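You operate a simulated robot arm through the tools that you are given. There is no shell and no other tool.

You run a simulated robot arm. Do the job below in one go: nothing can be reset, and whatever is moved stays where it is left.

## Task
Wipe the red and black seam, then roll white tape on it.
Fine: orange rag first; load the roller on that roll; rag and roller back where they lay. Set down upright: tape roller. A coat counts when it lies all over at full strength: go over it till it gets no stronger. What is to be rubbed or washed off counts as gone when no trace of it is left.

The check looks at the end state, three seconds after you hand in, the way a careful person would. Anything else that was tipped, shoved, dropped, spilled or broken makes it a failure.

## Robot
A 7-joint arm with a four-finger gripper, fixed in place. Base frame: the origin is at the foot of the arm, x ahead of it, y to its left, z up. Lengths are in m, angles in degrees, forces in N, time in s.
Its first joint turns from -69.0 to 172.0 degrees. Payload 3.67 kg.
The TCP is the grasp point between the finger pads, 0.028 m short of the fingertips. In the tool frame z runs along the fingers and y along their closing line. The gripper opens to 0.112 m. The gripper's body begins 0.073 m behind the TCP.
Orientation is that of the tool frame in the base frame, as a unit quaternion [w, x, y, z]. With the fingers straight down and closing along the base's y, the tool's x points along the base's -x, its y along +y and its z along -z.

## Interface
- The arm moves only by the tool drive_tool. Its argument "deltas" is a list of rows, each an object of numbers (a shift or turn left out is 0, a gripper value left out holds the last): "grip": the closure, from 0 (fully open) to 1 (shut); "tx", "ty", "tz": the shift along the base's x, y, z in units of 500 mm (1.0 is 500 mm); "wx", "wy", "wz": the turn, a rotation vector about the base's x, y, z in units of 60 degrees (1.0 is 60 degrees). In form: [{"grip": .., "tx": .., "ty": .., "tz": .., "wx": .., "wy": .., "wz": ..}, ...]. A call has 1 to 20 rows; each row is the pose to reach, as a shift and turn from the pose commanded when the call began. A call with a number of a shift or a turn outside -1 to 1 is refused whole. A row lasts 0.2 s, in which the tool goes at most 0.05 m and 8.6 degrees; a call with a longer step from one row to the next is refused whole, and so is a gripper value outside its range. Where a pose cannot be reached the arm comes as near as it can. A force on the tool above 40 N (or 10 N above the force at the start of the call, whichever is more), or a blocked arm, ends the call early, and 0.2 s more pass. The fingers move at their own pace and stop on an object; they squeeze with about 40 N. The grip force told is the motor's: it shows also when the fingers shut on nothing. Time passes only in rows, and 0.2 s behind the last, so rows that repeat a pose let the fingers close. The reply holds the time, the measured pose of the TCP, the force on the tool along the base axes, the opening and the grip force, in the units named above and with some noise, with the torque about the TCP (base axes, N m) and any sound that the robot's microphone picked up.
- Cameras (640 x 400 px; columns grow to the right, rows downward): "scene" is fixed at [0.4005, -0.6499, 1.4335]; the picture's right is [0.00, -1.00, 0.00], its down [-0.78, -0.00, -0.62] and it looks along [0.62, 0.00, -0.78] (base axes); focal length 218 px, centre (320, 200). "wrist" rides on the gripper at [0.06, -0.018, -0.104] in the tool frame; the picture's right is [0.29, 0.96, 0.00], its down [-0.80, 0.24, -0.55] and it looks along [-0.53, 0.16, 0.83] (tool axes); focal length 234 px, centre (320, 200). There is no depth. A picture from a camera that has moved, and an enlarged one, comes with that camera's place and axes in the base frame and with its lens.
- camera(camera): a new picture of that camera. No time passes.
- move_column(by): slides the trunk up (or, below 0, down) by that many m; the arm rides with it, the base frame stays. It gives what a move gives, with no picture.
- inspect(camera, box): a new picture of the part [left, top, right, bottom] of that camera's present view, enlarged. No time passes.
- job_done(): hands the job in; it is judged then, once.

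Places have to be worked out from the pictures, the camera data and where the tool is seen. Open the gripper and draw the arm clear of the work before you hand the job in, unless the task says otherwise.

The tools are called as name(argument=value, ...) on one line, values as JSON. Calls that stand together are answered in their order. drive_tool: Moves the arm, as the interface text tells. Its arguments: {"type":"object","properties":{"deltas":{"type":"array","items":{"type":"object","properties":{"grip":{"type":"number"},"tx":{"type":"number"},"ty":{"type":"number"},"tz":{"type":"number"},"wx":{"type":"number"},"wy":{"type":"number"},"wz":{"type":"number"}}}}},"required":["deltas"]} The other tools are called the same way: move_column (by) slides the trunk up or down; camera (camera) takes a picture; inspect (camera, box) takes an enlarged picture of a part of a camera's view; job_done () hands the job in.

At the start:

```text
time_s: 0.0
eef_pos: [0.7673, -0.4314, 1.1793]
tcp_rot: [0.0, 0.0, 1.0, 0.0]
force: [-0.8, 0.8, -0.1]
ft_torque: [0.0, 0.01, -0.02]
gripper_width: 0.1118
gripper_force: 0.0
trunk travel left (down, up): [-0.625, 0.215]
```

scene: 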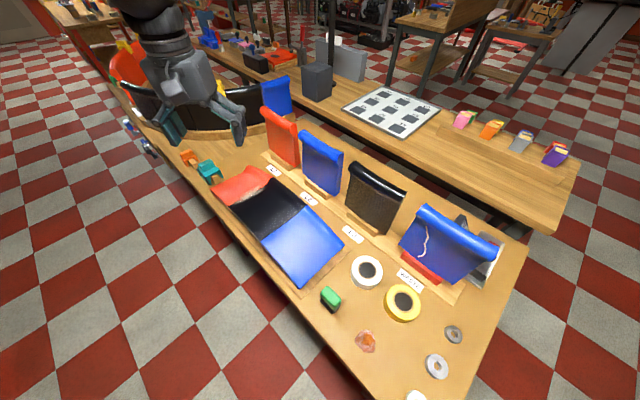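
wrist: 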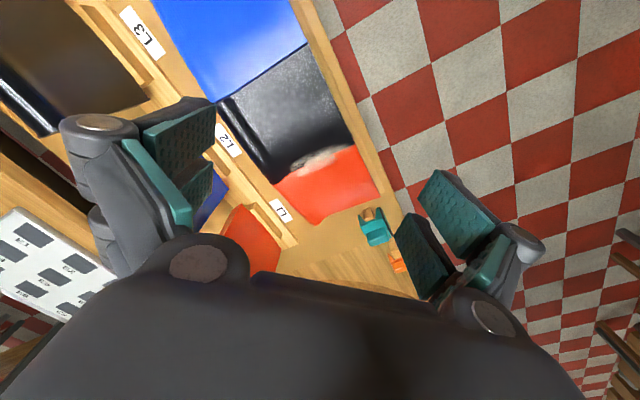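

I'll start by looking closely at the parts of the scene: the panels, the tools and the tape rolls.

inspect(camera="scene", box=[160, 130, 360, 300])

inspect(camera="scene", box=[300, 230, 480, 400])

inspect(camera="scene", box=[420, 90, 600, 210])

inspect(camera="wrist", box=[200, 80, 460, 290])

```text
2.35 times, centred on (260, 215) of scene
camera zoom: at [0.4005, -0.6499, 1.4335], right [0.0, -1.0, 0.0], down [-0.78, 0.0, -0.62], along [0.62, 0.0, -0.78], focal length 512 px, centre (461, 165)
```

zoom: 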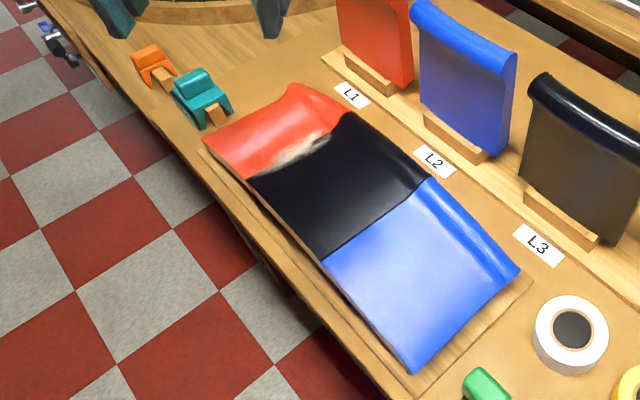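

```text
2.35 times, centred on (390, 315) of scene
camera zoom: at [0.4005, -0.6499, 1.4335], right [0.0, -1.0, 0.0], down [-0.78, 0.0, -0.62], along [0.62, 0.0, -0.78], focal length 512 px, centre (155, -71)
```

zoom: 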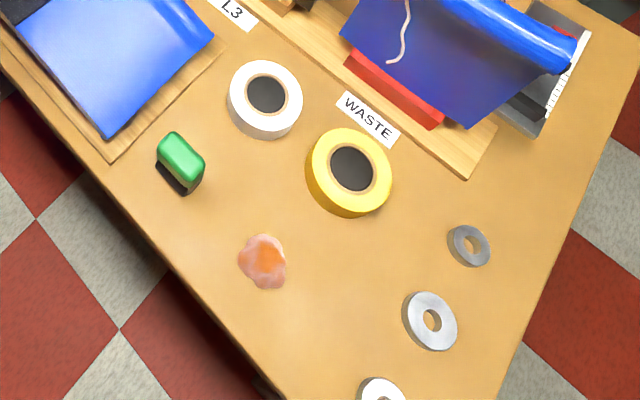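

```text
3.33 times, centred on (510, 150) of scene
camera zoom: at [0.4005, -0.6499, 1.4335], right [0.0, -1.0, 0.0], down [-0.78, 0.0, -0.62], along [0.62, 0.0, -0.78], focal length 725 px, centre (-313, 367)
```

zoom: 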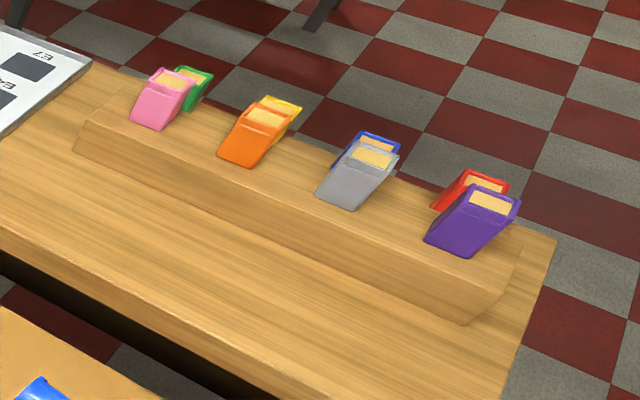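

```text
1.90 times, centred on (330, 185) of wrist
camera zoom: at [0.7092, -0.4487, 1.2843], right [-0.29, 0.96, 0.0], down [0.8, 0.24, 0.55], along [0.53, 0.16, -0.83], focal length 446 px, centre (301, 229)
```

zoom: 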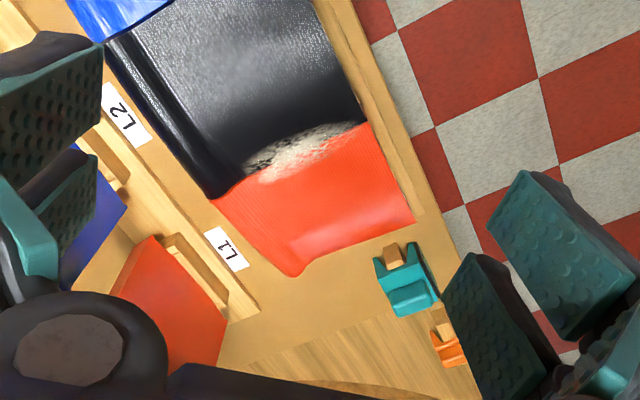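

Let me look closer at the small items: the orange and teal ones, the green block, the blob, and the rings.

inspect(camera="scene", box=[170, 140, 240, 190])

inspect(camera="scene", box=[310, 280, 390, 360])

inspect(camera="scene", box=[80, 0, 260, 120])

inspect(camera="scene", box=[390, 310, 490, 400])

inspect(camera="scene", box=[210, 20, 350, 120])

inspect(camera="scene", box=[390, 200, 520, 300])

inspect(camera="scene", box=[210, 150, 310, 220])

```text
8.00 times, centred on (205, 165) of scene
camera zoom: at [0.4005, -0.6499, 1.4335], right [0.0, -1.0, 0.0], down [-0.78, 0.0, -0.62], along [0.62, 0.0, -0.78], focal length 1740 px, centre (1240, 480)
```

zoom: 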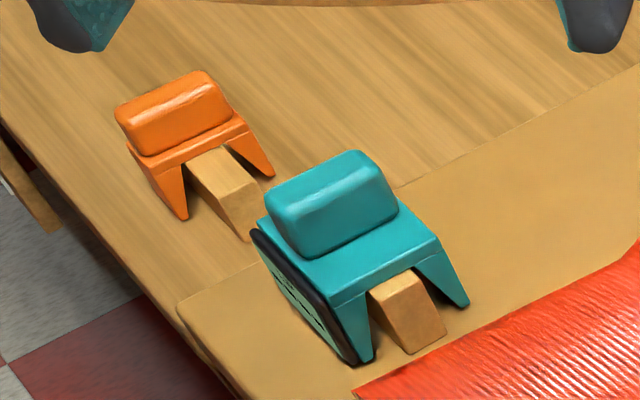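

```text
5.00 times, centred on (350, 320) of scene
camera zoom: at [0.4005, -0.6499, 1.4335], right [0.0, -1.0, 0.0], down [-0.78, 0.0, -0.62], along [0.62, 0.0, -0.78], focal length 1088 px, centre (170, -400)
```

zoom: 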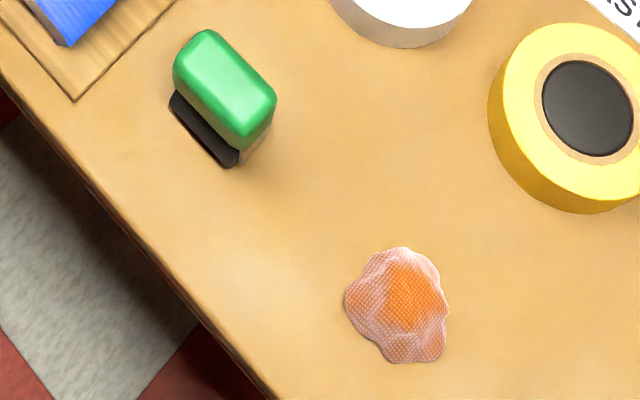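

```text
3.33 times, centred on (170, 60) of scene
camera zoom: at [0.4005, -0.6499, 1.4335], right [0.0, -1.0, 0.0], down [-0.78, 0.0, -0.62], along [0.62, 0.0, -0.78], focal length 725 px, centre (820, 667)
```

zoom: 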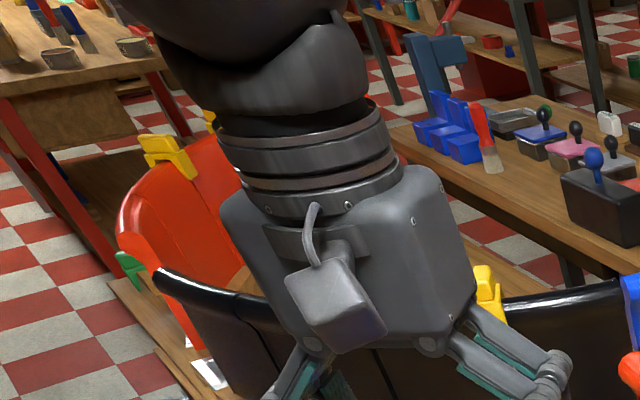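

```text
4.44 times, centred on (440, 355) of scene
camera zoom: at [0.4005, -0.6499, 1.4335], right [0.0, -1.0, 0.0], down [-0.78, 0.0, -0.62], along [0.62, 0.0, -0.78], focal length 967 px, centre (-213, -489)
```

zoom: 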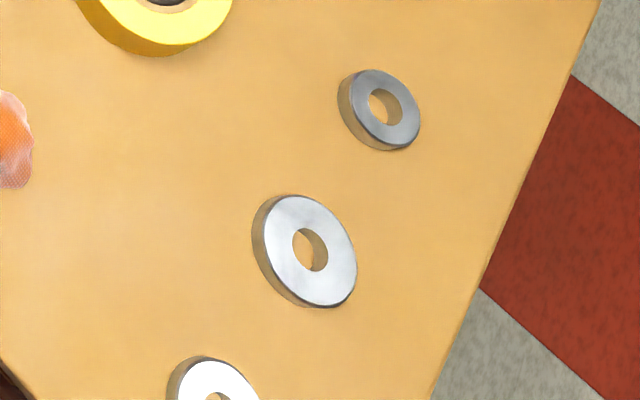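

```text
4.00 times, centred on (280, 70) of scene
camera zoom: at [0.4005, -0.6499, 1.4335], right [0.0, -1.0, 0.0], down [-0.78, 0.0, -0.62], along [0.62, 0.0, -0.78], focal length 870 px, centre (480, 720)
```

zoom: 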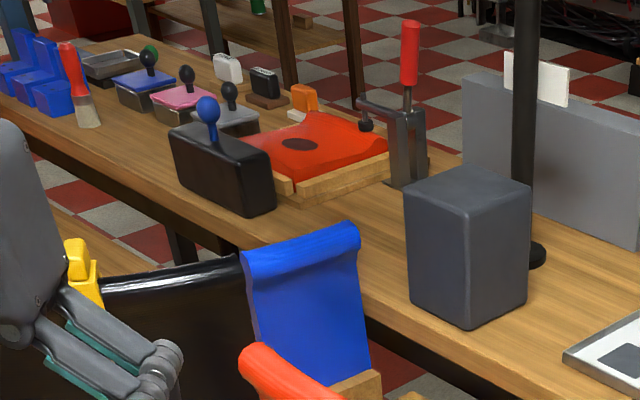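

```text
4.00 times, centred on (455, 250) of scene
camera zoom: at [0.4005, -0.6499, 1.4335], right [0.0, -1.0, 0.0], down [-0.78, 0.0, -0.62], along [0.62, 0.0, -0.78], focal length 870 px, centre (-220, 0)
```

zoom: 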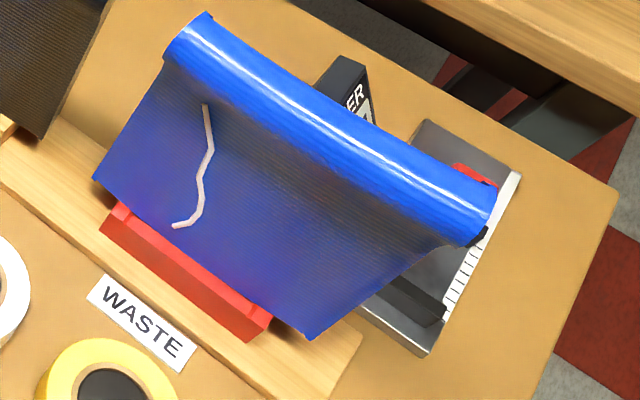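

```text
5.71 times, centred on (260, 185) of scene
camera zoom: at [0.4005, -0.6499, 1.4335], right [0.0, -1.0, 0.0], down [-0.78, 0.0, -0.62], along [0.62, 0.0, -0.78], focal length 1243 px, centre (663, 286)
```

zoom: 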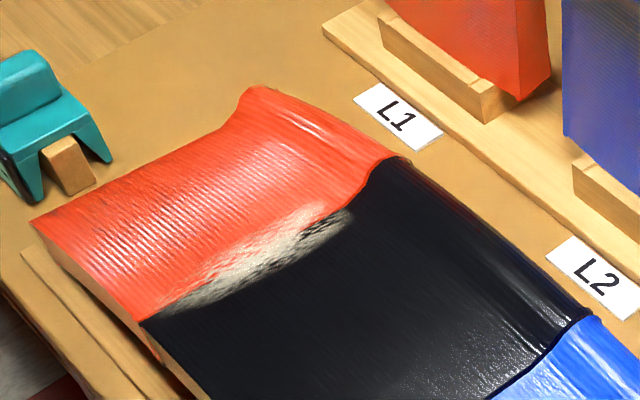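

The orange, crumpled, woven thing near the front edge looks like the rag, and the green-topped block with a black underside may be the tape roller. I'll swing the tool over towards them, staying high, to look with the wrist camera and get depth by parallax.

drive_tool(deltas=[{"tx": -0.0734, "ty": -0.004, "wz": -0.0833, "grip": 0}, {"tx": -0.1468, "ty": -0.008, "wz": -0.1667}, {"tx": -0.2202, "ty": -0.012, "wz": -0.25}, {"tx": -0.2936, "ty": -0.016, "wz": -0.3333}, {"tx": -0.367, "ty": -0.02, "wz": -0.4167}, {"tx": -0.4404, "ty": -0.024, "wz": -0.5}, {"tx": -0.5138, "ty": -0.028, "wz": -0.5833}, {"tx": -0.5872, "ty": -0.032, "wz": -0.6667}, {"tx": -0.6606, "ty": -0.036, "wz": -0.75}, {"tx": -0.734, "ty": -0.04, "wz": -0.8333}])

```text
time_s: 2.2
eef_pos: [0.3985, -0.4516, 1.1798]
tcp_rot: [0.0, 0.423, 0.906, 0.0]
force: [-0.3, 0.2, 0.0]
ft_torque: [0.04, 0.0, 0.04]
gripper_width: 0.1121
gripper_force: 0.0
trunk travel left (down, up): [-0.625, 0.215]
```

The tool is over the near side and turned to look outward; I take a wrist picture and a scene picture to work out where things are.

camera(camera="wrist")

camera(camera="scene")

```text
taken
camera wrist: at [0.3482, -0.4153, 1.2847], right [0.55, 0.84, 0.0], down [0.69, -0.46, 0.56], along [0.46, -0.3, -0.83], focal length 234 px, centre (320, 200)
```

wrist: 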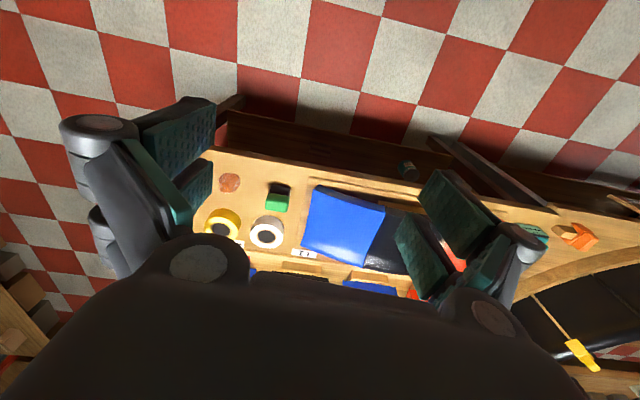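

```text
taken
```

scene: 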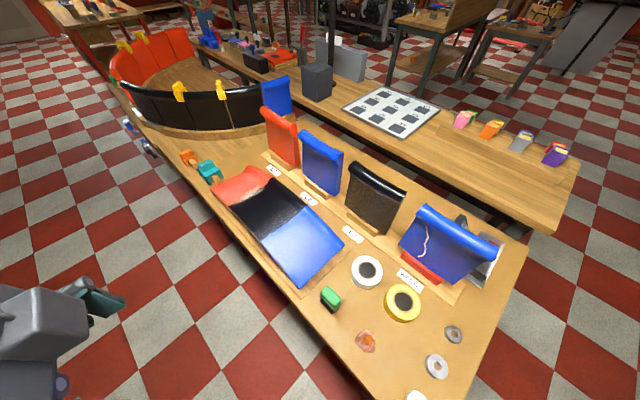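

Both views put the bench top near z≈0.75, the green block near (0.56,-0.68) and the white roll near (0.64,-0.79). I'll move above the green block at about z=1.03 for a closer look.

drive_tool(deltas=[{"tx": 0.039, "ty": -0.056, "tz": -0.0375}, {"tx": 0.078, "ty": -0.112, "tz": -0.075}, {"tx": 0.117, "ty": -0.168, "tz": -0.1125}, {"tx": 0.156, "ty": -0.224, "tz": -0.15}, {"tx": 0.195, "ty": -0.28, "tz": -0.1875}, {"tx": 0.234, "ty": -0.336, "tz": -0.225}, {"tx": 0.273, "ty": -0.392, "tz": -0.2625}, {"tx": 0.313, "ty": -0.449, "tz": -0.3}])

camera(camera="wrist")

inspect(camera="wrist", box=[220, 20, 420, 200])

```text
time_s: 4.0
eef_pos: [0.5586, -0.6793, 1.027]
tcp_rot: [-0.001, 0.423, 0.906, 0.001]
force: [0.0, -0.3, 0.2]
ft_torque: [0.06, 0.02, 0.0]
gripper_width: 0.1117
gripper_force: 0.1
trunk travel left (down, up): [-0.625, 0.215]
```

```text
taken
camera wrist: at [0.508, -0.6444, 1.1321], right [0.55, 0.84, 0.0], down [0.7, -0.46, 0.55], along [0.46, -0.3, -0.83], focal length 234 px, centre (320, 200)
```

wrist: 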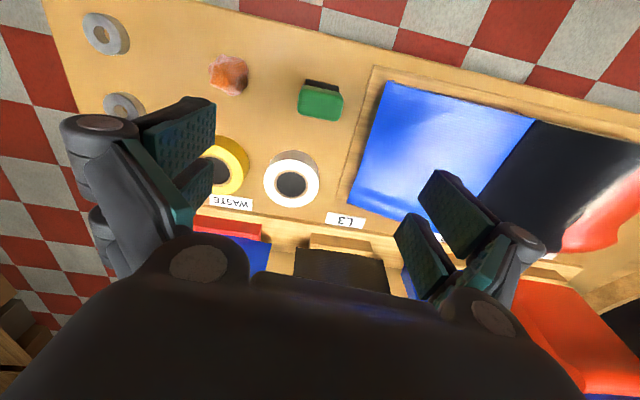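

```text
2.22 times, centred on (320, 110) of wrist
camera zoom: at [0.508, -0.6444, 1.1321], right [0.55, 0.84, 0.0], down [0.7, -0.46, 0.55], along [0.46, -0.3, -0.83], focal length 520 px, centre (320, 400)
```

zoom: 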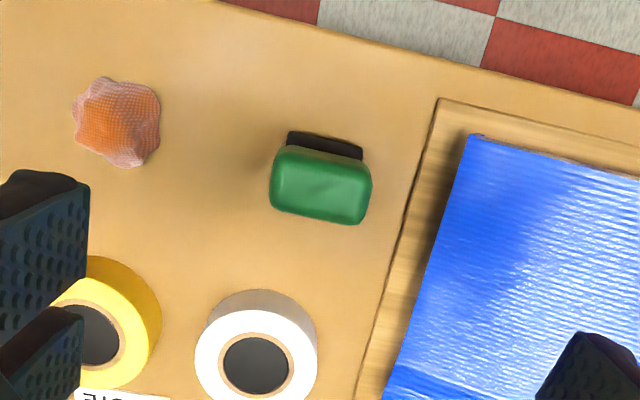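

The roll top comes out at z≈0.775 and the rag at about (0.465,-0.770). I'll go lower and a little back to see the green block from the side and make out what it is.

drive_tool(deltas=[{"tx": -0.0385, "ty": 0.046, "tz": -0.0635}, {"tx": -0.077, "ty": 0.092, "tz": -0.127}, {"tx": -0.1155, "ty": 0.138, "tz": -0.1905}, {"tx": -0.154, "ty": 0.184, "tz": -0.254}])

camera(camera="wrist")

inspect(camera="wrist", box=[220, 100, 420, 225])

```text
time_s: 5.0
eef_pos: [0.4806, -0.5832, 0.9015]
tcp_rot: [-0.001, 0.422, 0.907, 0.001]
force: [-0.3, -0.6, -0.8]
ft_torque: [0.04, -0.01, 0.03]
gripper_width: 0.1118
gripper_force: 0.0
trunk travel left (down, up): [-0.625, 0.215]
```

```text
taken
camera wrist: at [0.4295, -0.5487, 1.0071], right [0.55, 0.84, 0.0], down [0.7, -0.46, 0.55], along [0.46, -0.3, -0.83], focal length 234 px, centre (320, 200)
```

wrist: 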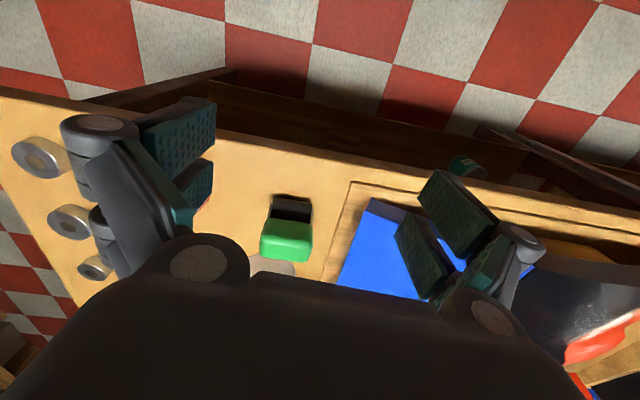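

```text
3.20 times, centred on (320, 162) of wrist
camera zoom: at [0.4295, -0.5487, 1.0071], right [0.55, 0.84, 0.0], down [0.7, -0.46, 0.55], along [0.46, -0.3, -0.83], focal length 749 px, centre (320, 320)
```

zoom: 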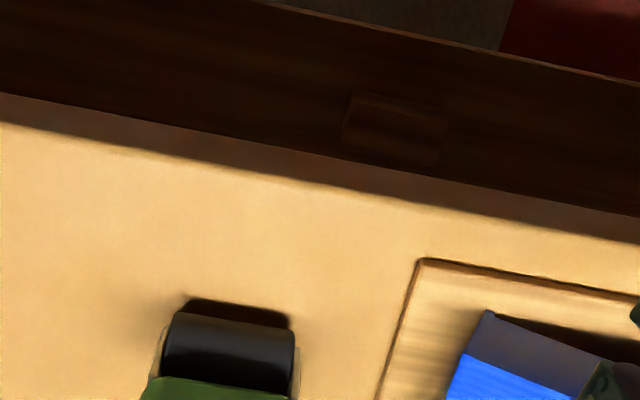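

It is a roller: a black cylinder in a frame under a green handle, with its axis parallel to the bench edge. I'll look at the handle and the roll in enlarged views.

inspect(camera="wrist", box=[230, 180, 350, 280])

inspect(camera="scene", box=[300, 250, 420, 340])

```text
4.00 times, centred on (290, 230) of wrist
camera zoom: at [0.4295, -0.5487, 1.0071], right [0.55, 0.84, 0.0], down [0.7, -0.46, 0.55], along [0.46, -0.3, -0.83], focal length 937 px, centre (440, 80)
```

zoom: 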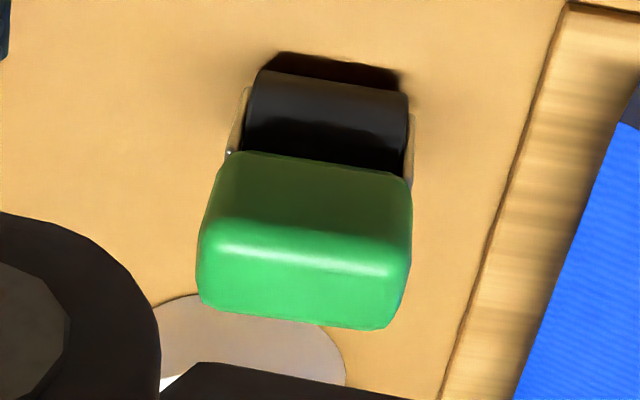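

```text
4.44 times, centred on (360, 295) of scene
camera zoom: at [0.4005, -0.6499, 1.4335], right [0.0, -1.0, 0.0], down [-0.78, 0.0, -0.62], along [0.62, 0.0, -0.78], focal length 967 px, centre (142, -222)
```

zoom: 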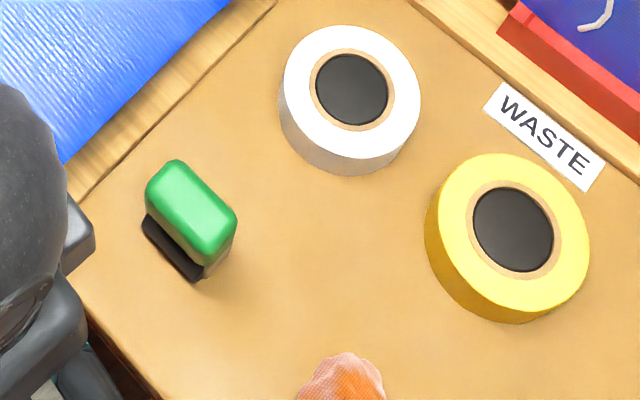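

The handle is a rounded box about 0.055–0.06 m long (along the bench) and about 0.03 m deep, with its top near z≈0.82. Next I look at the rag from close by.

drive_tool(deltas=[{"tx": -0.05, "ty": -0.065}, {"tx": -0.1, "ty": -0.13}, {"tx": -0.151, "ty": -0.194}])

camera(camera="wrist")

inspect(camera="wrist", box=[240, 130, 380, 230])

inspect(camera="scene", box=[340, 320, 400, 365])

```text
time_s: 5.8
eef_pos: [0.4059, -0.683, 0.9012]
tcp_rot: [0.0, 0.422, 0.906, 0.002]
force: [-0.2, 0.7, 0.4]
ft_torque: [0.06, 0.0, 0.0]
gripper_width: 0.112
gripper_force: 0.1
trunk travel left (down, up): [-0.625, 0.215]
```

```text
taken
camera wrist: at [0.3541, -0.6472, 1.0065], right [0.55, 0.84, 0.0], down [0.7, -0.46, 0.55], along [0.46, -0.3, -0.83], focal length 234 px, centre (320, 200)
```

wrist: 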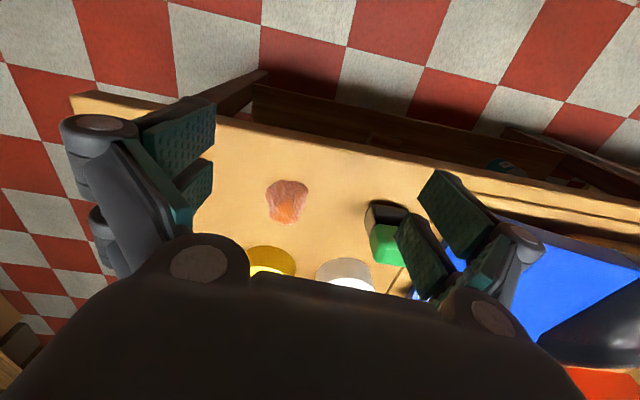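

```text
4.00 times, centred on (310, 180) of wrist
camera zoom: at [0.3541, -0.6472, 1.0065], right [0.55, 0.84, 0.0], down [0.7, -0.46, 0.55], along [0.46, -0.3, -0.83], focal length 937 px, centre (360, 280)
```

zoom: 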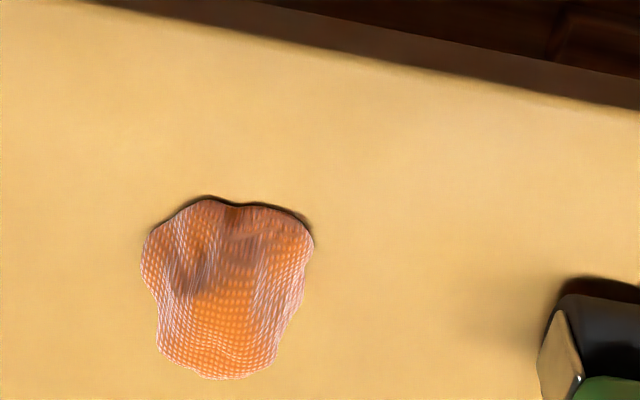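

```text
8.89 times, centred on (370, 342) of scene
camera zoom: at [0.4005, -0.6499, 1.4335], right [0.0, -1.0, 0.0], down [-0.78, 0.0, -0.62], along [0.62, 0.0, -0.78], focal length 1934 px, centre (-124, -1067)
```

zoom: 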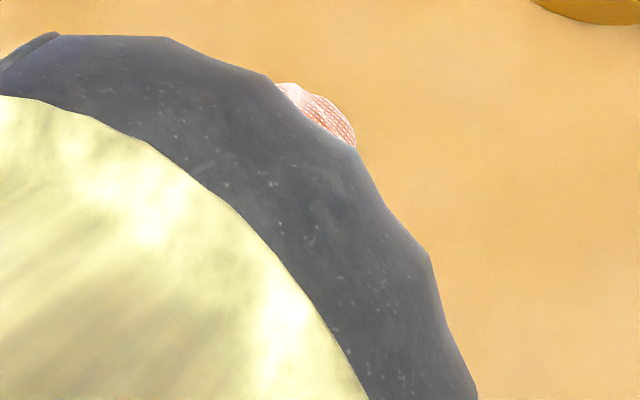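

The rag is about 0.052 m wide and roughly 0.03 m tall, centred near (0.468,-0.771). I move right above it with open fingers and check the centring before going down.

drive_tool(deltas=[{"tx": 0.0415, "ty": -0.0587, "tz": -0.03}, {"tx": 0.083, "ty": -0.1173, "tz": -0.06}, {"tx": 0.124, "ty": -0.176, "tz": -0.09}, {"tx": 0.124, "ty": -0.176, "tz": -0.09}])

camera(camera="wrist")

camera(camera="scene")

```text
time_s: 6.8
eef_pos: [0.4671, -0.7702, 0.8558]
tcp_rot: [0.001, 0.422, 0.906, 0.0]
force: [0.0, -0.8, -0.4]
ft_torque: [0.03, -0.01, 0.01]
gripper_width: 0.1123
gripper_force: 0.0
trunk travel left (down, up): [-0.625, 0.215]
```

```text
taken
camera wrist: at [0.4162, -0.7353, 0.9622], right [0.55, 0.84, 0.0], down [0.7, -0.46, 0.55], along [0.46, -0.3, -0.83], focal length 234 px, centre (320, 200)
```

wrist: 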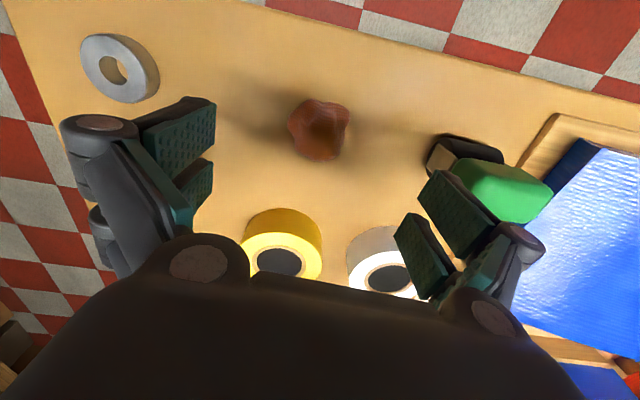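

```text
taken
```

scene: 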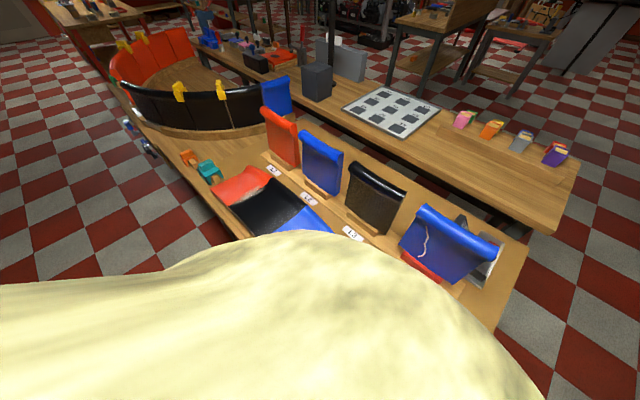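

The rag sits centred under the TCP. I narrow the fingers to about 0.08 m so the knuckles stay clear of the roller, then descend towards z≈0.79.

drive_tool(deltas=[{"grip": 0.3}, {"grip": 0.3, "tz": -0.04}, {"tz": -0.08}, {"tz": -0.11}, {"tz": -0.13}])

camera(camera="wrist")

inspect(camera="wrist", box=[220, 80, 420, 220])

```text
time_s: 8.0
eef_pos: [0.466, -0.7686, 0.7891]
tcp_rot: [-0.001, 0.422, 0.906, 0.001]
force: [0.6, -0.3, -0.1]
ft_torque: [-0.01, -0.01, 0.01]
gripper_width: 0.0782
gripper_force: 0.2
trunk travel left (down, up): [-0.625, 0.215]
```

```text
taken
camera wrist: at [0.4159, -0.7345, 0.8958], right [0.55, 0.84, 0.0], down [0.7, -0.46, 0.55], along [0.46, -0.3, -0.83], focal length 234 px, centre (320, 200)
```

wrist: 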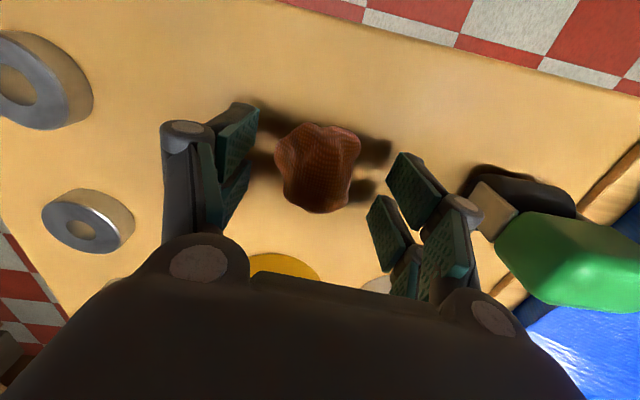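

```text
2.86 times, centred on (320, 150) of wrist
camera zoom: at [0.4159, -0.7345, 0.8958], right [0.55, 0.84, 0.0], down [0.7, -0.46, 0.55], along [0.46, -0.3, -0.83], focal length 669 px, centre (320, 343)
```

zoom: 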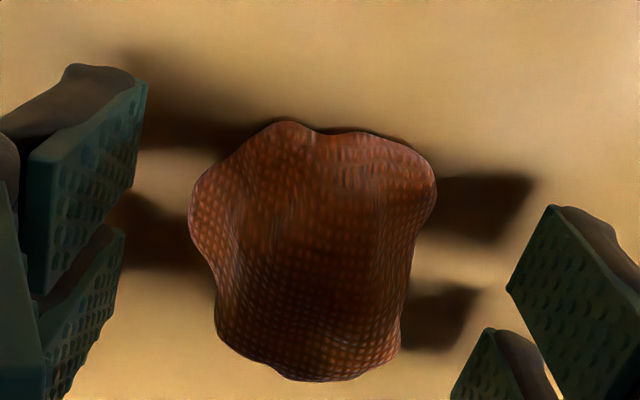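

The rag is nicely between the pads with free space on both sides. I lower in small steps to feel where the bench top is, watching the force.

drive_tool(deltas=[{"tz": -0.008}, {"tz": -0.014}, {"tz": -0.02}])

```text
time_s: 8.8
eef_pos: [0.4667, -0.769, 0.7811]
tcp_rot: [0.0, 0.423, 0.906, 0.0]
force: [-0.6, -0.3, -0.7]
ft_torque: [0.0, -0.08, 0.0]
gripper_width: 0.0782
gripper_force: 0.1
trunk travel left (down, up): [-0.625, 0.215]
```

No contact yet at TCP z=0.781. I go on down in 3 mm steps.

drive_tool(deltas=[{"tz": -0.006}, {"tz": -0.012}, {"tz": -0.016}])

```text
time_s: 9.6
eef_pos: [0.4664, -0.7698, 0.7742]
tcp_rot: [0.0, 0.423, 0.906, 0.0]
force: [0.4, 0.9, -0.5]
ft_torque: [-0.02, 0.0, -0.03]
gripper_width: 0.0784
gripper_force: 0.1
trunk travel left (down, up): [-0.625, 0.215]
```

Still free at z=0.774 (tips at 0.746). One more careful step set to find the surface.

drive_tool(deltas=[{"tz": -0.005}, {"tz": -0.01}, {"tz": -0.015}])

inspect(camera="wrist", box=[200, 80, 440, 230])

```text
time_s: 10.5
eef_pos: [0.4694, -0.7686, 0.7754]
tcp_rot: [0.005, 0.421, 0.907, -0.003]
force: [-5.1, -1.0, 57.2]
ft_torque: [0.95, 1.2, 0.11]
gripper_width: 0.0596
gripper_force: 43.2
trunk travel left (down, up): [-0.625, 0.215]
stopped in row 3: the force on the tool passed its limit at 46 N (the readings are from after the stop); the commanded pose is now the measured one
```

```text
2.67 times, centred on (320, 155) of wrist
camera zoom: at [0.4167, -0.7327, 0.8803], right [0.55, 0.84, 0.0], down [0.69, -0.45, 0.56], along [0.47, -0.31, -0.83], focal length 624 px, centre (320, 320)
```

zoom: 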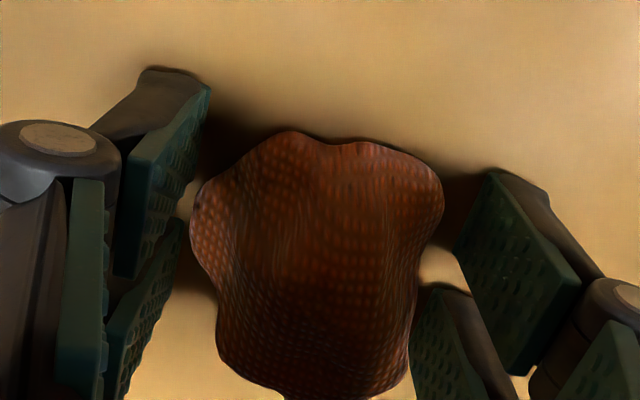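

The surface was felt: tips touch the bench at z≈0.745 (TCP ≈0.773). I lift about 8 mm off so the rag will stick out under the fingers, and check the opening.

drive_tool(deltas=[{"tz": 0.008, "grip": 0.3}, {"tz": 0.016}, {"tz": 0.016}])

inspect(camera="wrist", box=[200, 80, 440, 230])

```text
time_s: 11.3
eef_pos: [0.4672, -0.7705, 0.7733]
tcp_rot: [0.0, 0.422, 0.907, -0.001]
force: [0.0, -0.1, -0.7]
ft_torque: [0.01, 0.04, 0.0]
gripper_width: 0.0785
gripper_force: 0.1
trunk travel left (down, up): [-0.625, 0.215]
```

```text
2.67 times, centred on (320, 155) of wrist
camera zoom: at [0.4165, -0.7352, 0.8799], right [0.55, 0.84, 0.0], down [0.7, -0.46, 0.56], along [0.46, -0.3, -0.83], focal length 624 px, centre (320, 320)
```

zoom: 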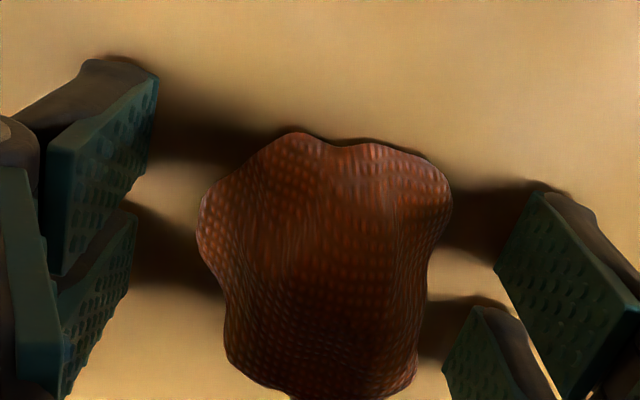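

Now the TCP reads 0.773 free of contact, so the bench is at about z≈0.742. I raise 7 mm more and close on the rag.

drive_tool(deltas=[{"tz": 0.014, "grip": 0.3}, {"tz": 0.014, "grip": 0.6}, {"tz": 0.014, "grip": 1.0}, {"tz": 0.014, "grip": 1.0}, {"tz": 0.014, "grip": 1.0}])

inspect(camera="wrist", box=[200, 80, 440, 230])

```text
time_s: 12.5
eef_pos: [0.4675, -0.7701, 0.7826]
tcp_rot: [0.002, 0.422, 0.907, 0.0]
force: [-0.7, 1.4, 4.7]
ft_torque: [0.12, -0.1, 0.03]
gripper_width: 0.0588
gripper_force: 39.7
trunk travel left (down, up): [-0.625, 0.215]
```

```text
2.67 times, centred on (320, 155) of wrist
camera zoom: at [0.4168, -0.7346, 0.8882], right [0.55, 0.84, 0.0], down [0.7, -0.45, 0.56], along [0.47, -0.3, -0.83], focal length 624 px, centre (320, 320)
```

zoom: 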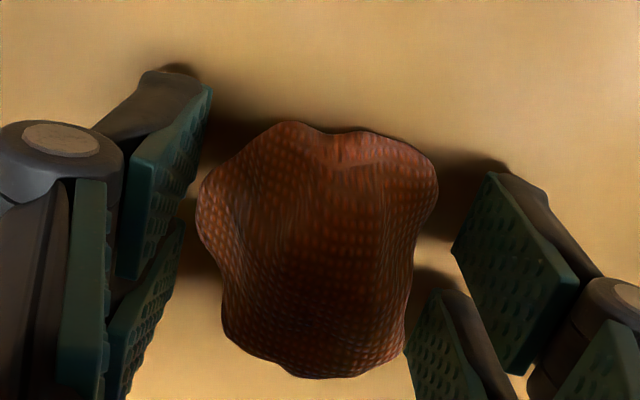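

Gripped at 0.0588 m with 40 N. I lift 0.1 m and look to be sure the rag comes along.

drive_tool(deltas=[{"tz": 0.05, "grip": 1.0}, {"tz": 0.1}, {"tz": 0.15}, {"tz": 0.2}, {"tz": 0.25}])

camera(camera="wrist")

```text
time_s: 13.7
eef_pos: [0.4678, -0.7702, 0.9087]
tcp_rot: [0.001, 0.422, 0.907, 0.0]
force: [0.3, -0.6, 0.5]
ft_torque: [0.0, -0.02, 0.0]
gripper_width: 0.0
gripper_force: 35.6
trunk travel left (down, up): [-0.625, 0.215]
```

```text
taken
camera wrist: at [0.4167, -0.7337, 1.0141], right [0.55, 0.84, 0.0], down [0.7, -0.45, 0.56], along [0.47, -0.31, -0.83], focal length 234 px, centre (320, 200)
```

wrist: 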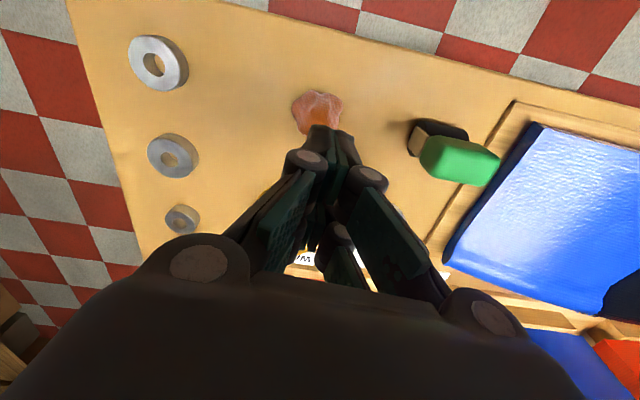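

The rag slipped out of the high grip and still lies centred on its spot. I reopen and go down lower (tips about 4 mm off the bench) for a deeper grip.

drive_tool(deltas=[{"grip": 0.3}, {"grip": 0.3}, {"tz": -0.07}, {"tz": -0.14}, {"tz": -0.2}, {"tz": -0.24}, {"tz": -0.262}, {"tz": -0.27}])

camera(camera="wrist")

```text
time_s: 15.5
eef_pos: [0.4687, -0.7705, 0.7727]
tcp_rot: [0.0, 0.421, 0.907, -0.001]
force: [0.3, -0.5, 0.0]
ft_torque: [-0.02, 0.01, 0.01]
gripper_width: 0.0783
gripper_force: 0.1
trunk travel left (down, up): [-0.625, 0.215]
```

```text
taken
camera wrist: at [0.4176, -0.735, 0.8773], right [0.55, 0.84, 0.0], down [0.7, -0.45, 0.56], along [0.47, -0.3, -0.83], focal length 234 px, centre (320, 200)
```

wrist: 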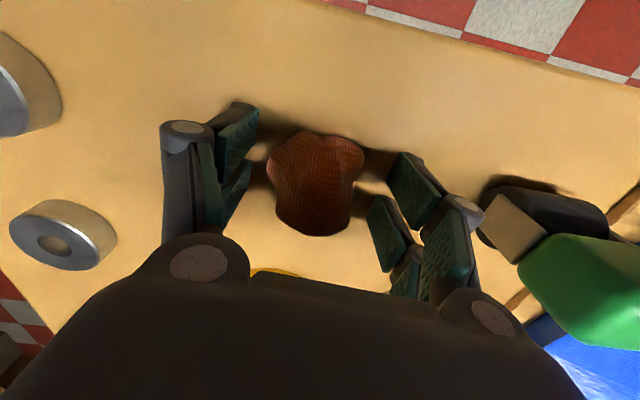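

At TCP z=0.773 with the rag between the pads and no bench contact. I close the gripper and read it.

drive_tool(deltas=[{"grip": 0.6}, {"grip": 1.0}, {"grip": 1.0}, {"grip": 1.0}])

camera(camera="wrist")

```text
time_s: 16.5
eef_pos: [0.4691, -0.769, 0.7757]
tcp_rot: [0.003, 0.422, 0.907, -0.002]
force: [1.9, -7.6, 34.7]
ft_torque: [0.2, 0.34, 0.06]
gripper_width: 0.0586
gripper_force: 40.3
trunk travel left (down, up): [-0.625, 0.215]
```

```text
taken
camera wrist: at [0.4174, -0.7337, 0.8806], right [0.55, 0.84, 0.0], down [0.69, -0.45, 0.56], along [0.47, -0.31, -0.83], focal length 234 px, centre (320, 200)
```

wrist: 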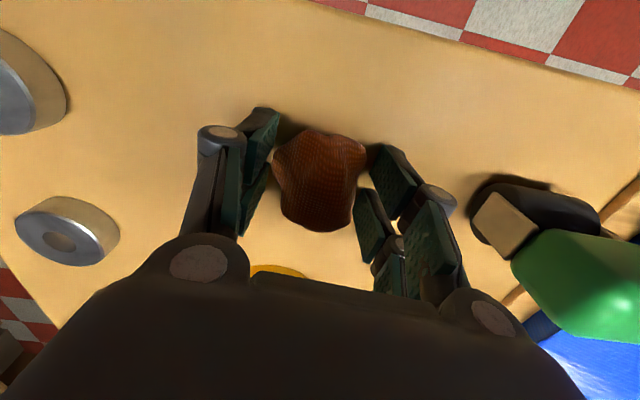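

It holds at 0.0586 m again, but the tips now press on the bench (35 N up). I ease up a few millimetres with the grip kept shut and watch the opening.

drive_tool(deltas=[{"grip": 1.0, "tz": 0.006}, {"tz": 0.012}, {"tz": 0.016}])

camera(camera="wrist")

```text
time_s: 17.3
eef_pos: [0.4669, -0.7695, 0.7796]
tcp_rot: [0.0, 0.423, 0.906, 0.0]
force: [0.6, 0.0, -0.9]
ft_torque: [-0.01, 0.02, 0.02]
gripper_width: 0.0585
gripper_force: 39.7
trunk travel left (down, up): [-0.625, 0.215]
```

```text
taken
camera wrist: at [0.4165, -0.7344, 0.885], right [0.55, 0.84, 0.0], down [0.7, -0.46, 0.55], along [0.46, -0.3, -0.83], focal length 234 px, centre (320, 200)
```

wrist: 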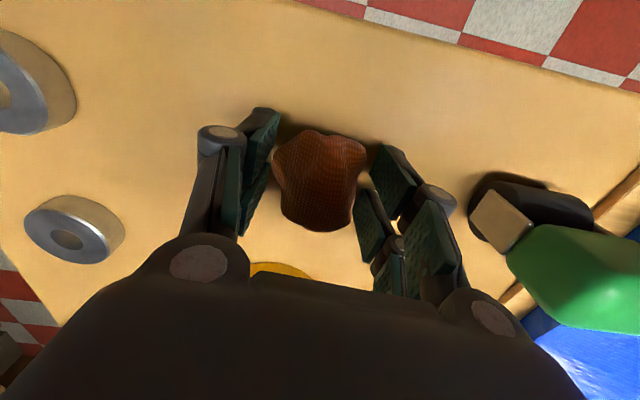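

The bench force is gone and the grip holds at 0.0585 m with the rag at the same place between the pads. I lift slowly and check again.

drive_tool(deltas=[{"tz": 0.015}, {"tz": 0.03}, {"tz": 0.05}, {"tz": 0.07}, {"tz": 0.09}, {"tz": 0.12}])

camera(camera="wrist")

```text
time_s: 18.7
eef_pos: [0.4693, -0.7696, 0.8412]
tcp_rot: [0.002, 0.422, 0.907, -0.001]
force: [-0.7, -0.5, -1.2]
ft_torque: [-0.04, -0.02, -0.02]
gripper_width: 0.0582
gripper_force: 39.8
trunk travel left (down, up): [-0.625, 0.215]
```

```text
taken
camera wrist: at [0.4169, -0.7343, 0.9464], right [0.55, 0.84, 0.0], down [0.7, -0.45, 0.56], along [0.47, -0.3, -0.83], focal length 234 px, centre (320, 200)
```

wrist: 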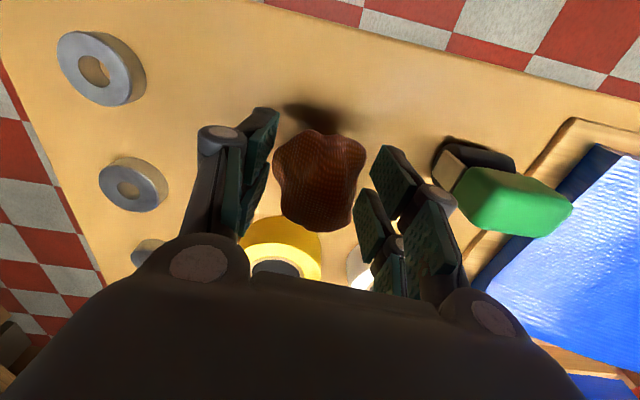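

The rag is lifted and held. I raise to about z=1.0 and carry it in two legs along the front of the bench to above the near end of the red/black seam (≈(0.88,-0.31)).

drive_tool(deltas=[{"tz": 0.09}, {"tz": 0.18}, {"tz": 0.26}, {"tz": 0.32}, {"tz": 0.32, "tx": 0.05, "ty": 0.07}, {"tz": 0.32, "tx": 0.1, "ty": 0.14}, {"tz": 0.32, "tx": 0.15, "ty": 0.21}, {"tz": 0.32, "tx": 0.2, "ty": 0.28}, {"tz": 0.32, "tx": 0.25, "ty": 0.35}, {"tz": 0.32, "tx": 0.3, "ty": 0.42}, {"tz": 0.32, "tx": 0.35, "ty": 0.49}])

drive_tool(deltas=[{"tx": 0.05, "ty": 0.07}, {"tx": 0.1, "ty": 0.14}, {"tx": 0.15, "ty": 0.21}, {"tx": 0.2, "ty": 0.28}, {"tx": 0.25, "ty": 0.35}, {"tx": 0.3, "ty": 0.42}, {"tx": 0.35, "ty": 0.47}])

camera(camera="wrist")

camera(camera="scene")

```text
time_s: 21.1
eef_pos: [0.6429, -0.5228, 0.9998]
tcp_rot: [0.002, 0.422, 0.907, -0.001]
force: [-0.1, 0.6, 0.4]
ft_torque: [-0.02, 0.0, -0.04]
gripper_width: 0.0582
gripper_force: 39.6
trunk travel left (down, up): [-0.625, 0.215]
```

```text
time_s: 22.7
eef_pos: [0.819, -0.289, 0.9999]
tcp_rot: [0.001, 0.422, 0.906, 0.0]
force: [0.4, -0.2, -0.3]
ft_torque: [0.0, 0.04, -0.01]
gripper_width: 0.0586
gripper_force: 39.5
trunk travel left (down, up): [-0.625, 0.215]
```

```text
taken
camera wrist: at [0.7679, -0.2541, 1.1052], right [0.55, 0.84, 0.0], down [0.7, -0.45, 0.56], along [0.46, -0.31, -0.83], focal length 234 px, centre (320, 200)
```

wrist: 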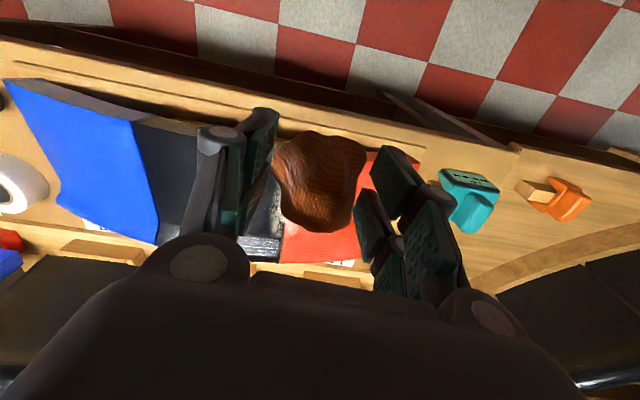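

```text
taken
```

scene: 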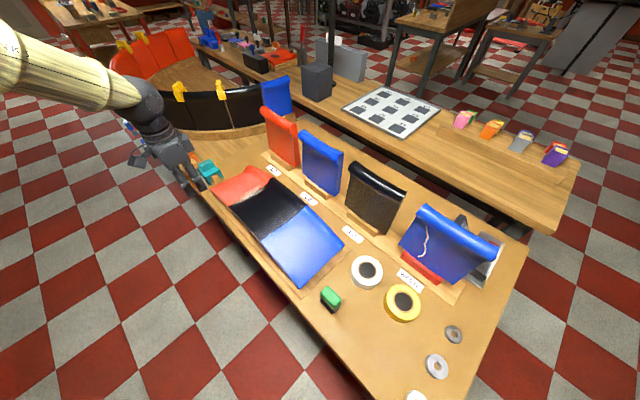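

The arm does not block the scene camera here. Let me view the seam enlarged, before wiping, for reference.

inspect(camera="scene", box=[205, 155, 295, 215])

inspect(camera="scene", box=[330, 280, 400, 365])

```text
6.67 times, centred on (250, 185) of scene
camera zoom: at [0.4005, -0.6499, 1.4335], right [0.0, -1.0, 0.0], down [-0.78, 0.0, -0.62], along [0.62, 0.0, -0.78], focal length 1450 px, centre (787, 300)
```

zoom: 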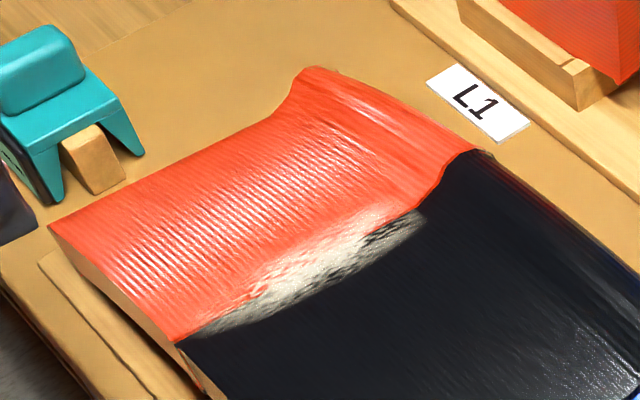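

```text
4.71 times, centred on (365, 322) of scene
camera zoom: at [0.4005, -0.6499, 1.4335], right [0.0, -1.0, 0.0], down [-0.78, 0.0, -0.62], along [0.62, 0.0, -0.78], focal length 1024 px, centre (108, -376)
```

zoom: 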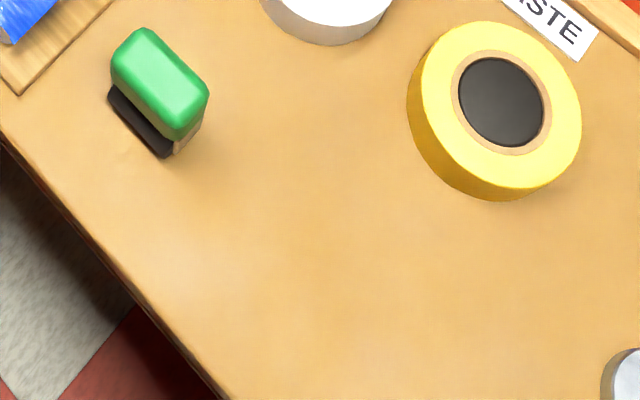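

Triangulating the black/blue and red/black seam corners from both cameras gives the belt's top at z≈0.84 (it lies on a tall block), near seam end ≈(0.846,-0.337), running along (0.695,-0.719) for about 0.18 m, with the soil on the first 0.14 m. I test the arm's reach out there at a safe height, turning 4° to line up with the seam.

drive_tool(deltas=[{"tx": 0.06, "ty": -0.06, "tz": -0.02, "wz": 0.0667}, {"tx": 0.12, "ty": -0.14, "tz": -0.04, "wz": 0.0667}, {"tx": 0.18, "ty": -0.22, "tz": -0.04, "wz": 0.0667}, {"tx": 0.248, "ty": -0.298, "tz": -0.04, "wz": 0.0667}, {"tx": 0.248, "ty": -0.298, "tz": -0.04, "wz": 0.0667}])

camera(camera="wrist")

camera(camera="scene")

```text
refused: row 2 steps farther than a row can; nothing moved
```

```text
taken
camera wrist: at [0.7679, -0.2541, 1.1052], right [0.55, 0.84, 0.0], down [0.7, -0.45, 0.56], along [0.46, -0.31, -0.83], focal length 234 px, centre (320, 200)
```

wrist: 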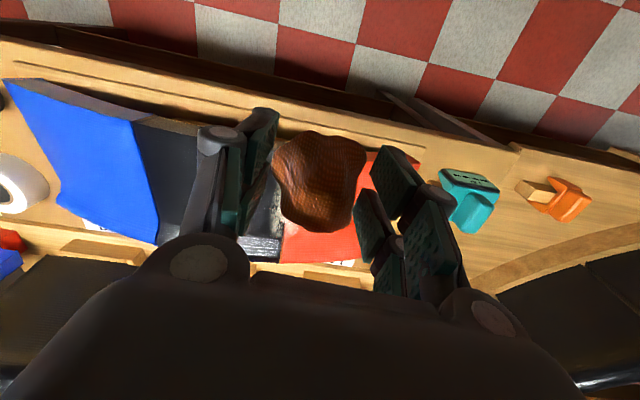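

```text
taken
```

scene: 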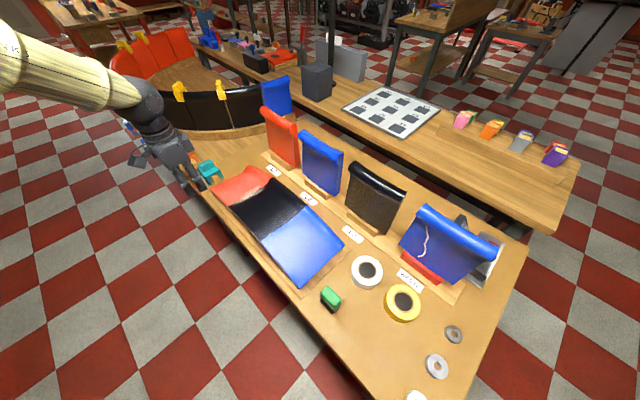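

The row was too long and nothing moved; I resend it with smaller even steps.

drive_tool(deltas=[{"tx": 0.041, "ty": -0.05, "tz": -0.008, "wz": 0.0333}, {"tx": 0.082, "ty": -0.1, "tz": -0.016, "wz": 0.0667}, {"tx": 0.124, "ty": -0.15, "tz": -0.024, "wz": 0.0667}, {"tx": 0.165, "ty": -0.2, "tz": -0.032, "wz": 0.0667}, {"tx": 0.206, "ty": -0.25, "tz": -0.04, "wz": 0.0667}, {"tx": 0.248, "ty": -0.298, "tz": -0.04, "wz": 0.0667}, {"tx": 0.248, "ty": -0.298, "tz": -0.04, "wz": 0.0667}])

camera(camera="scene")

```text
time_s: 24.3
eef_pos: [0.9425, -0.4389, 0.983]
tcp_rot: [0.001, 0.39, 0.921, -0.001]
force: [-0.5, 0.6, -0.4]
ft_torque: [0.02, -0.02, 0.01]
gripper_width: 0.0587
gripper_force: 40.0
trunk travel left (down, up): [-0.625, 0.215]
```

```text
taken
```

scene: 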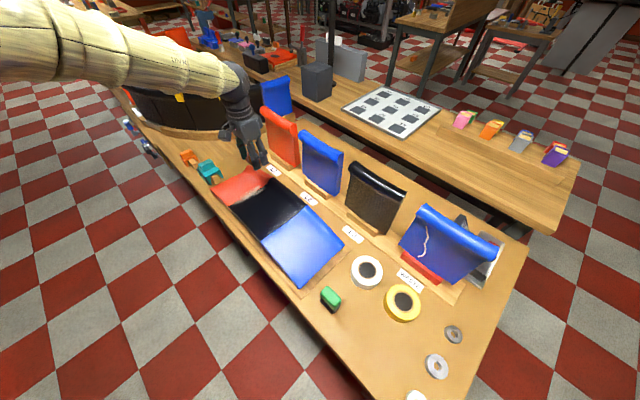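

Vertical reach out to r≈1.04 works at z=0.98. I come back over the near part of the seam (about 2 cm in from the edge) and lower towards the belt.

drive_tool(deltas=[{"tx": -0.042, "ty": 0.044, "tz": -0.03}, {"tx": -0.083, "ty": 0.087, "tz": -0.06}, {"tx": -0.125, "ty": 0.131, "tz": -0.09}, {"tx": -0.166, "ty": 0.174, "tz": -0.12}, {"tx": -0.166, "ty": 0.174, "tz": -0.12}])

camera(camera="wrist")

inspect(camera="scene", box=[190, 130, 310, 220])

```text
time_s: 25.5
eef_pos: [0.8591, -0.3517, 0.9196]
tcp_rot: [0.0, 0.39, 0.921, 0.0]
force: [0.0, -0.7, -0.3]
ft_torque: [0.01, 0.02, -0.02]
gripper_width: 0.0583
gripper_force: 40.0
trunk travel left (down, up): [-0.625, 0.215]
```

```text
taken
camera wrist: at [0.8058, -0.3207, 1.0254], right [0.49, 0.87, 0.0], down [0.73, -0.41, 0.56], along [0.49, -0.27, -0.83], focal length 234 px, centre (320, 200)
```

wrist: 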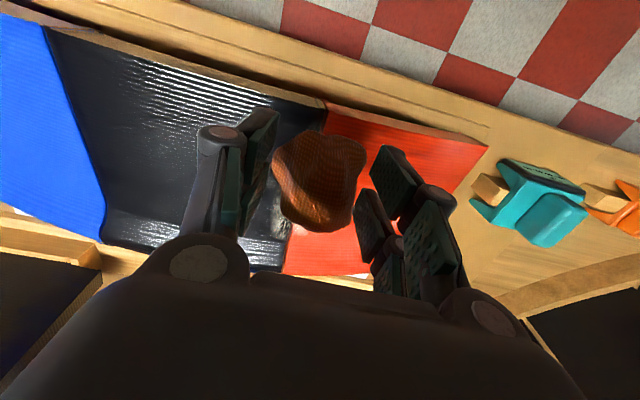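

```text
4.44 times, centred on (250, 175) of scene
camera zoom: at [0.4005, -0.6499, 1.4335], right [0.0, -1.0, 0.0], down [-0.78, 0.0, -0.62], along [0.62, 0.0, -0.78], focal length 967 px, centre (631, 311)
```

zoom: 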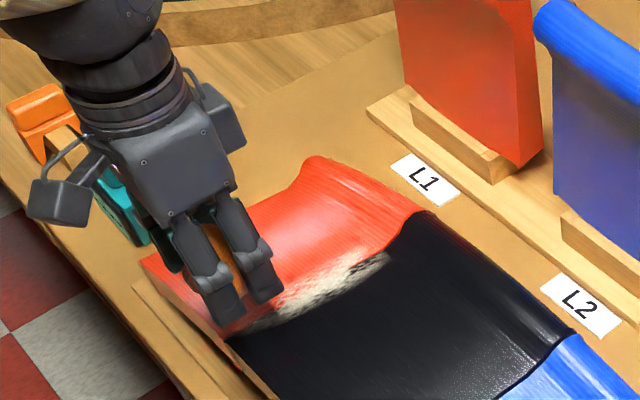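

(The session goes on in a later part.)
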